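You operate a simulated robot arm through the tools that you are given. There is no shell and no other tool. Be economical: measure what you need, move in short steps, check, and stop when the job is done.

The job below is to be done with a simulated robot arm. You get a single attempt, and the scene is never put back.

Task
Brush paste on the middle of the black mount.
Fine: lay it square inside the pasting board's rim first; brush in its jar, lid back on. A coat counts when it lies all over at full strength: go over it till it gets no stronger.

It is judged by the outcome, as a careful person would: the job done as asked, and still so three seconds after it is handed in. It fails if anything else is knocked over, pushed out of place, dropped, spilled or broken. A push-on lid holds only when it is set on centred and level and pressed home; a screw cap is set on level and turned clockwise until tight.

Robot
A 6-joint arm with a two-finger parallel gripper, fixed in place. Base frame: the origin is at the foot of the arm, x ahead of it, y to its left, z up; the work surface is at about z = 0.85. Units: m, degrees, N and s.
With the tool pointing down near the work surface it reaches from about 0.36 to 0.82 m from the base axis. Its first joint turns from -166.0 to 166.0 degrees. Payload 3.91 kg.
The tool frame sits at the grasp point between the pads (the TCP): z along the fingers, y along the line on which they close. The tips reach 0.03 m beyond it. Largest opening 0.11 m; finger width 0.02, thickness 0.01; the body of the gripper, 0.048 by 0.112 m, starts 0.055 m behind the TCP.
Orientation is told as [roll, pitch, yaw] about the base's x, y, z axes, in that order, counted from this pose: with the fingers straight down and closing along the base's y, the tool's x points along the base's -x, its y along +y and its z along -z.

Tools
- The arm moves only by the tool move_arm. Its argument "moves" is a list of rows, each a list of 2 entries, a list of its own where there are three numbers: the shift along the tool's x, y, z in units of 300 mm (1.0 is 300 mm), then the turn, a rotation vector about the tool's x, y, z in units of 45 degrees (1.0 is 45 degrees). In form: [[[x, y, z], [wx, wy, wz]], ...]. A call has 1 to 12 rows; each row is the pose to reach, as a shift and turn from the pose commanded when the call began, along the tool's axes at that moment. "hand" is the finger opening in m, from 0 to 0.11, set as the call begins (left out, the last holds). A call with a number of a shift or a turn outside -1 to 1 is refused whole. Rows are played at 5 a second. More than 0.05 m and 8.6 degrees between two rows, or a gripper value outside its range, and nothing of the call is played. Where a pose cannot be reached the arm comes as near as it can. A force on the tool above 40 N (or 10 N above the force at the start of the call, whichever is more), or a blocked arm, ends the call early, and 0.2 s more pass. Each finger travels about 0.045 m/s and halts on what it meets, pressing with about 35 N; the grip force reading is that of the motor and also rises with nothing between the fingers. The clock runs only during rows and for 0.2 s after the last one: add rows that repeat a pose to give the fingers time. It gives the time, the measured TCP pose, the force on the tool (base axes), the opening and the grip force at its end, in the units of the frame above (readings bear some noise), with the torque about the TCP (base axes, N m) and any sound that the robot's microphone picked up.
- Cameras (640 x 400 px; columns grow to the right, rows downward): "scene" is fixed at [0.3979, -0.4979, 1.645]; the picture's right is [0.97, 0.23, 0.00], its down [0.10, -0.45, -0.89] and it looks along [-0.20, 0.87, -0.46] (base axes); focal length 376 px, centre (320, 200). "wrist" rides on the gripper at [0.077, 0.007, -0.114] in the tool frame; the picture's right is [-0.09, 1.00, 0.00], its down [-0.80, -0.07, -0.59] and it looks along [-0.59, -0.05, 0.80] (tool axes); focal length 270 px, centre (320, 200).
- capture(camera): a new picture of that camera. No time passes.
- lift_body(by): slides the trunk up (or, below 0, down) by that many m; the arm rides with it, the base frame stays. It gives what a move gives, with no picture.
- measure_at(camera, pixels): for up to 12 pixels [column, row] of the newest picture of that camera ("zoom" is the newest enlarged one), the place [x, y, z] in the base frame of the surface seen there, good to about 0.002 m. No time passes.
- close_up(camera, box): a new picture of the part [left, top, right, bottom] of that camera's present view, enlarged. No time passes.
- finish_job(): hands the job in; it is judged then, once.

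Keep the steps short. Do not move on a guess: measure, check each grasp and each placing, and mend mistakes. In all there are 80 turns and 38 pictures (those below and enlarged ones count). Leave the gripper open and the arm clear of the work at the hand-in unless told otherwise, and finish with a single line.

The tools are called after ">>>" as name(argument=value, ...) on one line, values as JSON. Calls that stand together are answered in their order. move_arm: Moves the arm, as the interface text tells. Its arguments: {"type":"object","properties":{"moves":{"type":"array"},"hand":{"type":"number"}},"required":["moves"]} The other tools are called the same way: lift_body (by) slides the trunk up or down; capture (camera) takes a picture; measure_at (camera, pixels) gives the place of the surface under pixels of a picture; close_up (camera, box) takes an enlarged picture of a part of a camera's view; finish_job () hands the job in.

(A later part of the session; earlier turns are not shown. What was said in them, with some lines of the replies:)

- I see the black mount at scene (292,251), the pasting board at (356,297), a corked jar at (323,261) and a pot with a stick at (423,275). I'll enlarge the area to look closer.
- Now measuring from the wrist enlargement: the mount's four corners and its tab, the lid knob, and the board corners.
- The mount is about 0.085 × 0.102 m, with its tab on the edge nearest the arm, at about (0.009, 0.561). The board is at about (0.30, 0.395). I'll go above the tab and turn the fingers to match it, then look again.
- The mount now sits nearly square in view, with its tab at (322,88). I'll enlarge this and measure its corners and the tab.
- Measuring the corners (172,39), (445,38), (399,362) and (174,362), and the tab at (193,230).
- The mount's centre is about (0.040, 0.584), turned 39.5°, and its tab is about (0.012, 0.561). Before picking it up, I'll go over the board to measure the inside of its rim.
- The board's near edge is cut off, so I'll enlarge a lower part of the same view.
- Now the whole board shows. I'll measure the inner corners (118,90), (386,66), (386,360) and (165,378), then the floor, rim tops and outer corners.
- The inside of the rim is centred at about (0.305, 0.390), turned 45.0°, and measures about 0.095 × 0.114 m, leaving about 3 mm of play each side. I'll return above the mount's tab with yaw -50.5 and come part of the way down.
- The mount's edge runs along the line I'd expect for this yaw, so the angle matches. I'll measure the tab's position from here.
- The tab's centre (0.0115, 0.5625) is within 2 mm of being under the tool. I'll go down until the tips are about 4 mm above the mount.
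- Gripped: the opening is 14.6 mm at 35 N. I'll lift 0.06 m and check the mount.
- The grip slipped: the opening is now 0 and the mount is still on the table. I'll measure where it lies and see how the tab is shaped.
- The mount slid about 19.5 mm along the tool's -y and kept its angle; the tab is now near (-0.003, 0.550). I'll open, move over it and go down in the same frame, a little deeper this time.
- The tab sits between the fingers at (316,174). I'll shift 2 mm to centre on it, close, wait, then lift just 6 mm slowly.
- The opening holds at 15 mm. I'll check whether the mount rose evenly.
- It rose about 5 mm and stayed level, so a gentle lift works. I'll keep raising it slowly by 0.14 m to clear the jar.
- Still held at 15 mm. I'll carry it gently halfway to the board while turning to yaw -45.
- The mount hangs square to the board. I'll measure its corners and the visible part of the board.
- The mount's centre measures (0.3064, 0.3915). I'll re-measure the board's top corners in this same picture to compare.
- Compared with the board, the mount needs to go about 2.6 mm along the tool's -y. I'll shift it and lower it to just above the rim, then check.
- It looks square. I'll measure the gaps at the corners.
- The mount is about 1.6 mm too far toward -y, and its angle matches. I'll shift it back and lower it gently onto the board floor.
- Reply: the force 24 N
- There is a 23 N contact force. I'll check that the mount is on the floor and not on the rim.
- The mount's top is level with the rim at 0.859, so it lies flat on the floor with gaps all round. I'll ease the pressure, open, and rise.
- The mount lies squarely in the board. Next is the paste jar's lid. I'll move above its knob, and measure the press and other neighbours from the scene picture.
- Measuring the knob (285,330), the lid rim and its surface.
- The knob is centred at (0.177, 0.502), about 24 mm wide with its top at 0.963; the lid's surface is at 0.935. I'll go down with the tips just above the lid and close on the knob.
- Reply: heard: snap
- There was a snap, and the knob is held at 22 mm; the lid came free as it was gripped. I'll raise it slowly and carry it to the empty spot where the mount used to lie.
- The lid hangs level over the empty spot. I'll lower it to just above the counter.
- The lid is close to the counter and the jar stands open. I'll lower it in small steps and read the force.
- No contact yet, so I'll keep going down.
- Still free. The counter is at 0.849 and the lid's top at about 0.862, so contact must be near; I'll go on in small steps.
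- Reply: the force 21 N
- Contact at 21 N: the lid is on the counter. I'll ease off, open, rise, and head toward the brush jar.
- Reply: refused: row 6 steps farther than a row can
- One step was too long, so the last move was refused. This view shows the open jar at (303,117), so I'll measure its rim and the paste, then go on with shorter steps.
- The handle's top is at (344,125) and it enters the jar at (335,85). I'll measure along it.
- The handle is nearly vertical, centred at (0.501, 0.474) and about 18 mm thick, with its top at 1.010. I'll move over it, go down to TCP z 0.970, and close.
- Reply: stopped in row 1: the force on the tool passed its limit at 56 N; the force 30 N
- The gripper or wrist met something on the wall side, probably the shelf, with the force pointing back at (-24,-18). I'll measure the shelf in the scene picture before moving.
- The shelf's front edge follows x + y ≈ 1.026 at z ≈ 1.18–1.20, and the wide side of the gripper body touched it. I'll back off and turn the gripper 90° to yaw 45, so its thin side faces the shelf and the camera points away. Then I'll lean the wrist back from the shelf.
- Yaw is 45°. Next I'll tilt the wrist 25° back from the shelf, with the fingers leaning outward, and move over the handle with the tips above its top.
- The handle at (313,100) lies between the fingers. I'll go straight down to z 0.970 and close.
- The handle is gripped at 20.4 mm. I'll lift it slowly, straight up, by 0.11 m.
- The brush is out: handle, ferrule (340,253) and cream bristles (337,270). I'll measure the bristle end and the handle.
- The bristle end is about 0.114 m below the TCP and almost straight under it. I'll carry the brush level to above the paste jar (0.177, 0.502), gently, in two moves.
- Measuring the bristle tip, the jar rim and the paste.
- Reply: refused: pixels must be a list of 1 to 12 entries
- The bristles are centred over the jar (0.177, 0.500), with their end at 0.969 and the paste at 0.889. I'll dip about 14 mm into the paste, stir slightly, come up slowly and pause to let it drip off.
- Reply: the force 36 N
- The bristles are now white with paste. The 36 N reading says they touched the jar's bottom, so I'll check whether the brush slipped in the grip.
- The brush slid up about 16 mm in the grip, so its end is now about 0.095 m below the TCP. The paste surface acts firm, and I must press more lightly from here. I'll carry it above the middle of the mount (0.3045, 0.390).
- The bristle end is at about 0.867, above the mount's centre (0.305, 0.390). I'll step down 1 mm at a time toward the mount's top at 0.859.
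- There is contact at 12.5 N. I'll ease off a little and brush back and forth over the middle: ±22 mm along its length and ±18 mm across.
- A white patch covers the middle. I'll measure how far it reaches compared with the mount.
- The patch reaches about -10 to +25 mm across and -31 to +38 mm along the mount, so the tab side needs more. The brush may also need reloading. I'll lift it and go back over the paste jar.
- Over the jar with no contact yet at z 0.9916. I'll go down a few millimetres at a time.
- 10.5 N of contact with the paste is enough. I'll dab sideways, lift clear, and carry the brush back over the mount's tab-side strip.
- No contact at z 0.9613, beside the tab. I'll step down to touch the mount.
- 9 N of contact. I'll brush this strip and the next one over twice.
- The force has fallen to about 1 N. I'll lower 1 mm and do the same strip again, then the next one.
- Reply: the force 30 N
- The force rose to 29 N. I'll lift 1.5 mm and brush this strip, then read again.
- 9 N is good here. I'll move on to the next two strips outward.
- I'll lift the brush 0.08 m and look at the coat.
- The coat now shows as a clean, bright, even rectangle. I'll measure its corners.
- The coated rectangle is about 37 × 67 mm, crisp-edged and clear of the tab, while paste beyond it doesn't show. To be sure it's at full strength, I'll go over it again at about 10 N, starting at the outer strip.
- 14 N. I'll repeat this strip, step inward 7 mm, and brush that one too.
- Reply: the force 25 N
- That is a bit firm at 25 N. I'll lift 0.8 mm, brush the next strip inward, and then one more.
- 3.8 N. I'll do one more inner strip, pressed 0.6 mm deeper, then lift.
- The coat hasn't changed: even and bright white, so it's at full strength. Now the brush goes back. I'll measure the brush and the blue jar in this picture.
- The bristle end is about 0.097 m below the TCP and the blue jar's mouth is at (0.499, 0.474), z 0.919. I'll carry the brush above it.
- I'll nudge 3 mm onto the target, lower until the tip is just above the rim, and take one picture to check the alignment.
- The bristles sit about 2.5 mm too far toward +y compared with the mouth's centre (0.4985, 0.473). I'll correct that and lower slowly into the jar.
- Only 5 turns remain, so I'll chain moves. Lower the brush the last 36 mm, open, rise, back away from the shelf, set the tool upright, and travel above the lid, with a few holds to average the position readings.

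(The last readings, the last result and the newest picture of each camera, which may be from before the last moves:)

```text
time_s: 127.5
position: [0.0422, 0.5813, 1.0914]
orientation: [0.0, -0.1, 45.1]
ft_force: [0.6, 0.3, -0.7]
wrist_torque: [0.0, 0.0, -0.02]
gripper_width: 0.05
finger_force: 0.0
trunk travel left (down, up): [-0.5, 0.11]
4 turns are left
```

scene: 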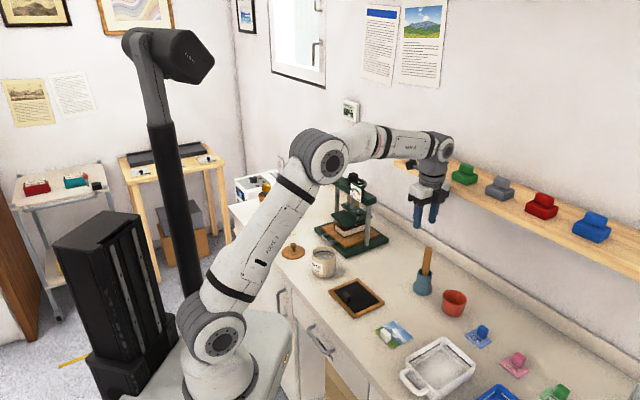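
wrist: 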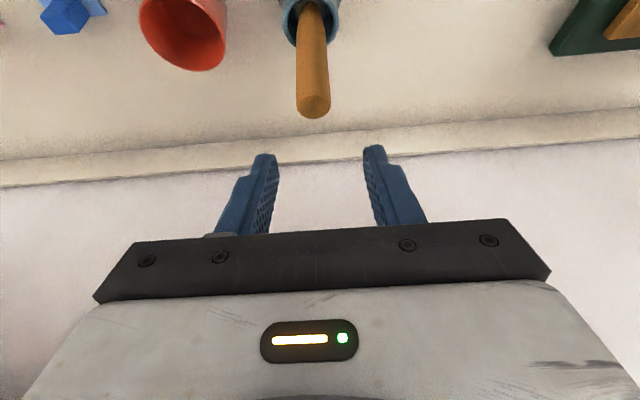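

The brush is in its jar. The tool is within 2 mm of the lid's knob. I'll go down to the grasp height used before (0.894), close, lift gently, and carry the lid to just above the paste jar at (0.1762, 0.5007), with holds to average the readings.

>>> move_arm(moves=[[[-0.0024, -0.008, 0.13], [0, 0, 0]], [[-0.0024, -0.008, 0.28], [0, 0, 0]], [[-0.0024, -0.008, 0.43], [0, 0, 0]], [[-0.0024, -0.008, 0.56], [0, 0, 0]], [[-0.0024, -0.008, 0.63], [0, 0, 0]], [[-0.0024, -0.008, 0.656], [0, 0, 0]], [[-0.0024, -0.008, 0.656], [0, 0, 0]]])

>>> move_arm(hand=0.0, moves=[[[0, 0, 0], [0, 0, 0]], [[0, 0, 0], [0, 0, 0]], [[0, 0, 0], [0, 0, 0]], [[0, 0, 0], [0, 0, 0]], [[0, 0, 0], [0, 0, 0]]])

>>> move_arm(moves=[[[0, 0, -0.01], [0, 0, 0]], [[0, 0, -0.03], [0, 0, 0]], [[0, 0, -0.065], [0, 0, 0]], [[0, 0, -0.11], [0, 0, 0]], [[0, 0, -0.16], [0, 0, 0]], [[0, 0, -0.21], [0, 0, 0]], [[0, 0, -0.26], [0, 0, 0]], [[0, 0, -0.31], [0, 0, 0]], [[0, 0, -0.36], [0, 0, 0]], [[0, 0, -0.41], [0, 0, 0]], [[0, 0, -0.45], [0, 0, 0]], [[0, 0, -0.467], [0, 0, 0]]])

>>> move_arm(moves=[[[-0.0036, -0.015, 0], [0, 0, 0]], [[-0.0108, -0.045, 0], [0, 0, 0]], [[-0.0215, -0.09, 0], [0, 0, 0]], [[-0.0335, -0.139, 0], [0, 0, 0]], [[-0.0466, -0.194, 0], [0, 0, 0]], [[-0.0598, -0.249, 0], [0, 0, 0]], [[-0.0729, -0.303, 0], [0, 0, 0]], [[-0.086, -0.358, 0], [0, 0, 0]], [[-0.098, -0.408, 0], [0, 0, 0]], [[-0.1087, -0.452, 0], [0, 0, 0]], [[-0.1159, -0.482, 0], [0, 0, 0]], [[-0.1195, -0.497, 0], [0, 0, 0]]])

>>> move_arm(moves=[[[0, 0, 0.03], [0, 0, 0]], [[0, 0, 0.065], [0, 0, 0]], [[0, 0, 0.095], [0, 0, 0]], [[0, 0, 0.11], [0, 0, 0]], [[0, 0, 0.11], [0, 0, 0]]])

>>> move_arm(moves=[[[0, 0, 0], [0, 0, 0]]])

>>> move_arm(moves=[[[0, 0, 0], [0, 0, 0]]])

>>> move_arm(moves=[[[0, 0, 0], [0, 0, 0]]])

>>> measure_at(camera="scene", pixels=[[312, 251], [335, 251], [323, 246], [323, 262]])

```text
time_s: 129.1
position: [0.0468, 0.5806, 0.8948]
orientation: [0.0, 0.0, 45.0]
ft_force: [0.0, 1.2, -0.2]
wrist_torque: [0.02, 0.04, 0.01]
gripper_width: 0.0498
finger_force: 0.1
trunk travel left (down, up): [-0.5, 0.11]
```

```text
time_s: 130.3
position: [0.0468, 0.581, 0.8961]
orientation: [0.1, -0.1, 45.0]
ft_force: [-0.3, -0.7, 0.3]
wrist_torque: [0.02, 0.0, 0.02]
gripper_width: 0.022
finger_force: 34.8
trunk travel left (down, up): [-0.5, 0.11]
```

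```text
time_s: 132.9
position: [0.0474, 0.5801, 1.0353]
orientation: [0.2, -0.1, 45.0]
ft_force: [0.5, -0.6, -0.5]
wrist_torque: [-0.02, 0.02, 0.0]
gripper_width: 0.0222
finger_force: 35.4
trunk travel left (down, up): [-0.5, 0.11]
```

```text
time_s: 135.5
position: [0.1781, 0.5005, 1.0346]
orientation: [0.0, -0.2, 45.1]
ft_force: [-0.4, -0.1, 0.2]
wrist_torque: [-0.03, -0.03, -0.01]
gripper_width: 0.0222
finger_force: 34.9
trunk travel left (down, up): [-0.5, 0.11]
```

```text
time_s: 136.7
position: [0.1777, 0.4994, 1.003]
orientation: [0.1, -0.2, 45.1]
ft_force: [0.1, -0.1, -0.9]
wrist_torque: [-0.04, 0.04, 0.0]
gripper_width: 0.0218
finger_force: 35.0
trunk travel left (down, up): [-0.5, 0.11]
```

```text
time_s: 137.1
position: [0.1779, 0.4984, 1.0024]
orientation: [0.1, -0.2, 45.0]
ft_force: [0.2, 0.0, -0.4]
wrist_torque: [-0.02, 0.01, 0.03]
gripper_width: 0.0223
finger_force: 34.8
trunk travel left (down, up): [-0.5, 0.11]
```

```text
time_s: 137.5
position: [0.1787, 0.4995, 1.0023]
orientation: [0.1, -0.1, 45.0]
ft_force: [-0.5, 0.3, -0.4]
wrist_torque: [-0.02, -0.01, 0.02]
gripper_width: 0.0221
finger_force: 34.8
trunk travel left (down, up): [-0.5, 0.11]
```

```text
time_s: 137.9
position: [0.179, 0.4985, 1.0021]
orientation: [0.0, -0.1, 45.0]
ft_force: [-0.3, -0.7, -0.3]
wrist_torque: [0.0, -0.03, 0.02]
gripper_width: 0.0222
finger_force: 35.0
trunk travel left (down, up): [-0.5, 0.11]
```

```text
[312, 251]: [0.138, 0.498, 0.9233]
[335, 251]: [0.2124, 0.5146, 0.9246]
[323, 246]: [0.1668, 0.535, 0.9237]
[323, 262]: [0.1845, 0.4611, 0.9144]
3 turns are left
```

The lid is held over the jar. Averaged readings say it needs 2.6 mm more along the tool's +y to match its original position. I'll shift, lower it to its seat (0.969), press down firmly, and take the last picture.

>>> move_arm(moves=[[[-0.001, 0.0087, 0], [0, 0, 0]], [[-0.001, 0.0087, 0.02], [0, 0, 0]], [[-0.001, 0.0087, 0.045], [0, 0, 0]], [[-0.001, 0.0087, 0.07], [0, 0, 0]], [[-0.001, 0.0087, 0.085], [0, 0, 0]], [[-0.001, 0.0087, 0.0913], [0, 0, 0]], [[-0.001, 0.0087, 0.0913], [0, 0, 0]]])

>>> move_arm(moves=[[[0, 0, 0.007], [0, 0, 0]], [[0, 0, 0.014], [0, 0, 0]], [[0, 0, 0.02], [0, 0, 0]], [[0, 0, 0.025], [0, 0, 0]], [[0, 0, 0.03], [0, 0, 0]], [[0, 0, 0.034], [0, 0, 0]], [[0, 0, 0.038], [0, 0, 0]], [[0, 0, 0.038], [0, 0, 0]]])

>>> close_up(camera="scene", box=[280, 210, 376, 270])

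```text
time_s: 139.5
position: [0.1771, 0.502, 0.9756]
orientation: [0.1, 0.0, 45.0]
ft_force: [-0.1, -0.6, -0.6]
wrist_torque: [0.0, 0.01, 0.0]
gripper_width: 0.022
finger_force: 34.9
trunk travel left (down, up): [-0.5, 0.11]
```

```text
time_s: 141.0
position: [0.1765, 0.5017, 0.9696]
orientation: [0.3, -0.6, 45.2]
ft_force: [-1.9, -5.0, 19.3]
wrist_torque: [-0.57, 0.39, 0.06]
gripper_width: 0.0222
finger_force: 35.2
trunk travel left (down, up): [-0.5, 0.11]
stopped in row 7: the force on the tool passed its limit at 42 N (the readings are from after the stop); the commanded pose is now the measured one
```

```text
6.67 times, centred on (328, 240) of scene
2 turns are left
```

zoom: 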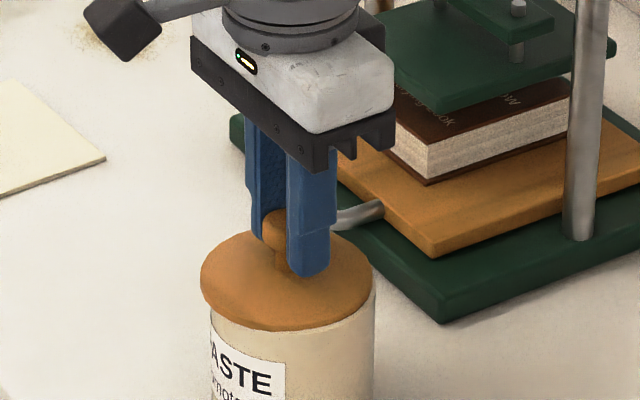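

No snap was heard, and in the picture the lid looks about 3 mm too far left: it overhangs at (202,285) but is level with the jar at (373,290). The stop also left a slight tilt. I'll measure lid and jar here, level the lid, then press gently at a few spots near centre, listening for the snap.

>>> measure_at(camera="zoom", pixels=[[204, 287], [370, 275], [285, 326], [225, 250], [350, 250], [214, 335], [373, 310], [300, 345], [214, 322], [373, 335], [260, 300], [330, 300]])

>>> move_arm(moves=[[[0, 0, -0.008], [0.0067, 0.0133, 0]], [[0, 0, -0.015], [0.0067, 0.0133, 0]], [[0, 0, -0.015], [0.0067, 0.0133, 0]]])

>>> move_arm(moves=[[[0, 0, 0.008], [0, 0, 0]], [[0, 0, 0.014], [0, 0, 0]], [[0, 0, 0.018], [0, 0, 0]], [[0, 0, 0.021], [0, 0, 0]], [[0, 0, 0.021], [0, 0, 0]]])

>>> move_arm(moves=[[[0, 0, -0.012], [0, 0, 0]], [[0, 0, -0.021], [0, 0, 0]], [[0.0035, -0.0082, -0.021], [0, 0, 0]], [[0.0035, -0.0082, -0.021], [0, 0, 0]]])

>>> move_arm(moves=[[[0, 0, 0.008], [0, 0, 0]], [[0, 0, 0.014], [0, 0, 0]], [[0, 0, 0.018], [0, 0, 0]], [[0, 0, 0.021], [0, 0, 0]], [[0, 0, 0.021], [0, 0, 0]]])

>>> move_arm(moves=[[[0, 0, -0.012], [0, 0, 0]], [[0, 0, -0.021], [0, 0, 0]], [[-0.0106, 0.0012, -0.021], [0, 0, 0]], [[-0.0106, 0.0012, -0.021], [0, 0, 0]]])

>>> move_arm(moves=[[[0, 0, 0.008], [0, 0, 0]], [[0, 0, 0.014], [0, 0, 0]], [[0, 0, 0.018], [0, 0, 0]], [[0, 0, 0.021], [0, 0, 0]], [[0, 0, 0.021], [0, 0, 0]]])

>>> move_arm(moves=[[[0, 0, -0.012], [0, 0, 0]], [[0, 0, -0.021], [0, 0, 0]], [[0.0059, -0.0059, -0.021], [0, 0, 0]], [[0.0059, -0.0059, -0.021], [0, 0, 0]]])

>>> move_arm(moves=[[[0, 0, 0.008], [0, 0, 0]], [[0, 0, 0.014], [0, 0, 0]], [[0, 0, 0.018], [0, 0, 0]], [[0, 0, 0.021], [0, 0, 0]], [[0, 0, 0.021], [0, 0, 0]]])

```text
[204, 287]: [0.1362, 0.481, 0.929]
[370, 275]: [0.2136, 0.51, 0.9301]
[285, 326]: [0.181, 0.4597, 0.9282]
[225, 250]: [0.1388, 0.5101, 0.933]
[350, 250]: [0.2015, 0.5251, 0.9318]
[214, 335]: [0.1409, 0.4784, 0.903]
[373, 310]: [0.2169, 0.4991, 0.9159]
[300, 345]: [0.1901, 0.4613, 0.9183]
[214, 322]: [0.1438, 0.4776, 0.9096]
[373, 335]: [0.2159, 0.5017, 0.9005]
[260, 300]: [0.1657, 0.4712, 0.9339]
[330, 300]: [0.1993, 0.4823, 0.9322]
```

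```text
time_s: 141.8
position: [0.1766, 0.5029, 0.971]
orientation: [-0.1, 0.2, 45.0]
ft_force: [0.3, 0.1, 0.2]
wrist_torque: [-0.01, 0.02, -0.01]
gripper_width: 0.0222
finger_force: 35.4
trunk travel left (down, up): [-0.5, 0.11]
```

```text
time_s: 143.1
position: [0.1764, 0.503, 0.969]
orientation: [0.4, -0.2, 45.1]
ft_force: [-1.0, -2.5, 16.4]
wrist_torque: [-0.31, 0.15, -0.01]
gripper_width: 0.0222
finger_force: 34.8
trunk travel left (down, up): [-0.5, 0.11]
stopped in row 5: the force on the tool passed its limit at 41 N (the readings are from after the stop); the commanded pose is now the measured one
```

```text
time_s: 144.1
position: [0.1786, 0.5017, 0.9749]
orientation: [0.2, 0.0, 45.0]
ft_force: [0.4, 0.2, 0.2]
wrist_torque: [-0.01, -0.01, 0.0]
gripper_width: 0.0224
finger_force: 34.9
trunk travel left (down, up): [-0.5, 0.11]
```

```text
time_s: 145.3
position: [0.1781, 0.5019, 0.9701]
orientation: [0.3, -0.4, 45.0]
ft_force: [-1.8, 2.2, 19.0]
wrist_torque: [-0.02, 0.09, -0.01]
gripper_width: 0.0217
finger_force: 35.4
trunk travel left (down, up): [-0.5, 0.11]
```

```text
time_s: 146.3
position: [0.1809, 0.5039, 0.975]
orientation: [0.1, -0.1, 45.1]
ft_force: [-0.3, -0.3, -0.4]
wrist_torque: [0.0, 0.0, -0.03]
gripper_width: 0.0222
finger_force: 34.8
trunk travel left (down, up): [-0.5, 0.11]
```

```text
time_s: 147.5
position: [0.1804, 0.5044, 0.9691]
orientation: [0.3, -0.3, 45.0]
ft_force: [-2.4, 4.8, 20.9]
wrist_torque: [0.05, 0.12, -0.03]
gripper_width: 0.0223
finger_force: 35.2
trunk travel left (down, up): [-0.5, 0.11]
```

```text
time_s: 148.5
position: [0.1789, 0.5033, 0.9735]
orientation: [0.1, 0.0, 45.0]
ft_force: [-0.4, 0.4, -0.5]
wrist_torque: [-0.02, -0.02, -0.03]
gripper_width: 0.0221
finger_force: 35.3
trunk travel left (down, up): [-0.5, 0.11]
```

```text
time_s: 149.7
position: [0.1793, 0.5015, 0.9698]
orientation: [0.2, -0.2, 44.8]
ft_force: [1.4, -3.4, 14.3]
wrist_torque: [0.16, -0.15, -0.07]
gripper_width: 0.0219
finger_force: 34.7
trunk travel left (down, up): [-0.5, 0.11]
1 turns are left
```

No snap yet. The torque readings and the picture measurements agree that the lid has been about 3 mm too far toward +y every time. In this last turn I'll do the following:
- Re-seat the lid 3 mm toward -y and press at about 35 N.
- Press round a small 1.5 mm diamond and return to the centre.
- Let go, press the knob from above with closed fingers, retreat open, and hand in.

>>> move_arm(moves=[[[0, 0, -0.01], [0, 0, 0]], [[0, 0, -0.02], [0, 0, 0]], [[0.0071, -0.0071, -0.02], [0, 0, 0]], [[0.0071, -0.0071, -0.02], [0, 0, 0]], [[0.0071, -0.0071, -0.01], [0, 0, 0]], [[0.0071, -0.0071, 0], [0, 0, 0]], [[0.0071, -0.0071, 0.005], [0, 0, 0]], [[0.0071, -0.0071, 0.0085], [0, 0, 0]], [[0.0071, -0.0071, 0.0085], [0, 0, 0]]])

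>>> move_arm(moves=[[[0, 0, -0.008], [0, 0, 0]], [[0, 0, -0.0155], [0, 0, 0]], [[0.0035, 0.0035, -0.0155], [0, 0, 0]], [[0.0035, 0.0035, -0.007], [0, 0, 0]], [[0.0035, 0.0035, 0], [0, 0, 0]], [[0.0035, 0.0035, 0], [0, 0, 0]]])

>>> move_arm(moves=[[[0, 0, -0.008], [0, 0, 0]], [[0, 0, -0.0155], [0, 0, 0]], [[0, -0.0071, -0.0155], [0, 0, 0]], [[0, -0.0071, -0.007], [0, 0, 0]], [[0, -0.0071, 0], [0, 0, 0]], [[0, -0.0071, 0], [0, 0, 0]]])

>>> move_arm(moves=[[[0, 0, -0.008], [0, 0, 0]], [[0, 0, -0.0155], [0, 0, 0]], [[-0.0071, 0, -0.0155], [0, 0, 0]], [[-0.0071, 0, -0.007], [0, 0, 0]], [[-0.0071, 0, 0], [0, 0, 0]], [[-0.0071, 0, 0], [0, 0, 0]]])

>>> move_arm(moves=[[[0, 0, -0.008], [0, 0, 0]], [[0, 0, -0.0155], [0, 0, 0]], [[0.0035, 0.0035, -0.0155], [0, 0, 0]], [[0.0035, 0.0035, -0.007], [0, 0, 0]], [[0.0035, 0.0035, 0], [0, 0, 0]], [[0.0035, 0.0035, 0], [0, 0, 0]]])

>>> move_arm(moves=[[[0, 0, -0.006], [0, 0, 0]], [[0, 0, -0.012], [0, 0, 0]], [[0, 0, -0.012], [0, 0, 0]]])

>>> move_arm(hand=0.05, moves=[[[0, 0, 0], [0, 0, 0]], [[0, 0, 0], [0, 0, 0]], [[0, 0, 0], [0, 0, 0]], [[0, 0, -0.03], [0, 0, 0]], [[0, 0, -0.09], [0, 0, 0]], [[0, 0, -0.1667], [0, 0, 0]], [[0, 0, -0.1667], [0, 0, 0]]])

>>> move_arm(hand=0.0, moves=[[[0, 0, 0], [0, 0, 0]], [[0, 0, 0], [0, 0, 0]], [[0, 0, 0], [0, 0, 0]], [[0, 0, 0.04], [0, 0, 0]], [[0, 0, 0.07], [0, 0, 0]], [[0, 0, 0.083], [0, 0, 0]], [[0, 0, 0.09], [0, 0, 0]], [[0, 0, 0.096], [0, 0, 0]], [[0, 0, 0.102], [0, 0, 0]], [[0, 0, 0.108], [0, 0, 0]], [[0, 0, 0.112], [0, 0, 0]]])

>>> move_arm(moves=[[[0, 0, -0.02], [0, 0, 0]], [[0, 0, -0.08], [0, 0, 0]], [[0, 0, -0.18], [0, 0, 0]], [[0, 0, -0.3], [0, 0, 0]], [[0, 0, -0.42], [0, 0, 0]], [[0, 0, -0.54], [0, 0, 0]], [[0, 0, -0.6], [0, 0, 0]]])

>>> move_arm(hand=0.08, moves=[[[0, 0, 0], [0, 0, 0]], [[0, 0, 0], [0, 0, 0]], [[0, 0, 0], [0, 0, 0]], [[0, 0, 0], [0, 0, 0]], [[0, 0, 0], [0, 0, 0]]])

>>> finish_job()

```text
time_s: 151.9
position: [0.1793, 0.4994, 0.9685]
orientation: [0.4, -0.6, 45.0]
ft_force: [-1.5, -5.7, 14.1]
wrist_torque: [-0.55, 0.38, 0.05]
gripper_width: 0.0218
finger_force: 35.1
trunk travel left (down, up): [-0.5, 0.11]
stopped in row 9: the force on the tool passed its limit at 41 N (the readings are from after the stop); the commanded pose is now the measured one
```

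```text
time_s: 153.3
position: [0.178, 0.5005, 0.9699]
orientation: [0.5, -0.6, 45.0]
ft_force: [-0.9, 0.6, 19.2]
wrist_torque: [-0.11, 0.16, 0.01]
gripper_width: 0.0222
finger_force: 34.9
trunk travel left (down, up): [-0.5, 0.11]
```

```text
time_s: 154.7
position: [0.1822, 0.4987, 0.9687]
orientation: [0.4, -0.5, 45.0]
ft_force: [-0.3, 0.2, 11.7]
wrist_torque: [-0.07, 0.01, -0.02]
gripper_width: 0.0221
finger_force: 35.3
trunk travel left (down, up): [-0.5, 0.11]
```

```text
time_s: 156.1
position: [0.1825, 0.5003, 0.968]
orientation: [0.4, -0.6, 45.0]
ft_force: [1.3, 2.0, 13.3]
wrist_torque: [-0.03, 0.03, -0.02]
gripper_width: 0.0221
finger_force: 34.8
trunk travel left (down, up): [-0.5, 0.11]
```

```text
time_s: 157.5
position: [0.1801, 0.4991, 0.9694]
orientation: [0.5, -0.6, 45.0]
ft_force: [1.8, 0.5, 18.2]
wrist_torque: [-0.11, 0.06, 0.0]
gripper_width: 0.0219
finger_force: 34.9
trunk travel left (down, up): [-0.5, 0.11]
```

```text
time_s: 158.3
position: [0.1792, 0.498, 0.9708]
orientation: [0.3, -0.3, 45.0]
ft_force: [-0.5, -0.8, -1.2]
wrist_torque: [-0.03, 0.01, 0.04]
gripper_width: 0.0222
finger_force: 35.2
trunk travel left (down, up): [-0.5, 0.11]
```

```text
time_s: 159.9
position: [0.1792, 0.4996, 1.0203]
orientation: [0.3, -0.4, 45.0]
ft_force: [0.7, -0.7, 0.2]
wrist_torque: [0.02, 0.02, 0.0]
gripper_width: 0.0503
finger_force: 0.0
trunk travel left (down, up): [-0.5, 0.11]
heard: snap
```

```text
time_s: 162.3
position: [0.1803, 0.5006, 0.9917]
orientation: [0.5, -0.8, 45.1]
ft_force: [2.5, 1.7, 37.5]
wrist_torque: [-0.02, 0.04, 0.01]
gripper_width: 0.0004
finger_force: 35.1
trunk travel left (down, up): [-0.5, 0.11]
```

```text
time_s: 163.9
position: [0.18, 0.4989, 1.1683]
orientation: [0.3, -0.4, 45.1]
ft_force: [-0.9, 0.2, 0.4]
wrist_torque: [-0.05, 0.0, -0.04]
gripper_width: 0.0002
finger_force: 34.8
trunk travel left (down, up): [-0.5, 0.11]
```

```text
time_s: 165.1
position: [0.1788, 0.4985, 1.1688]
orientation: [0.4, -0.4, 45.0]
ft_force: [-0.2, 0.4, -0.1]
wrist_torque: [-0.02, -0.01, 0.03]
gripper_width: 0.0802
finger_force: 0.1
trunk travel left (down, up): [-0.5, 0.11]
```

```text
The job is handed in.
```

Handed in: the mount lies square in the board with a full, even coat on its middle, the brush is back in its jar, and the lid gave a snap as I let go and was pressed again at about 37 N, though I had no pictures left to check it or the returned brush.
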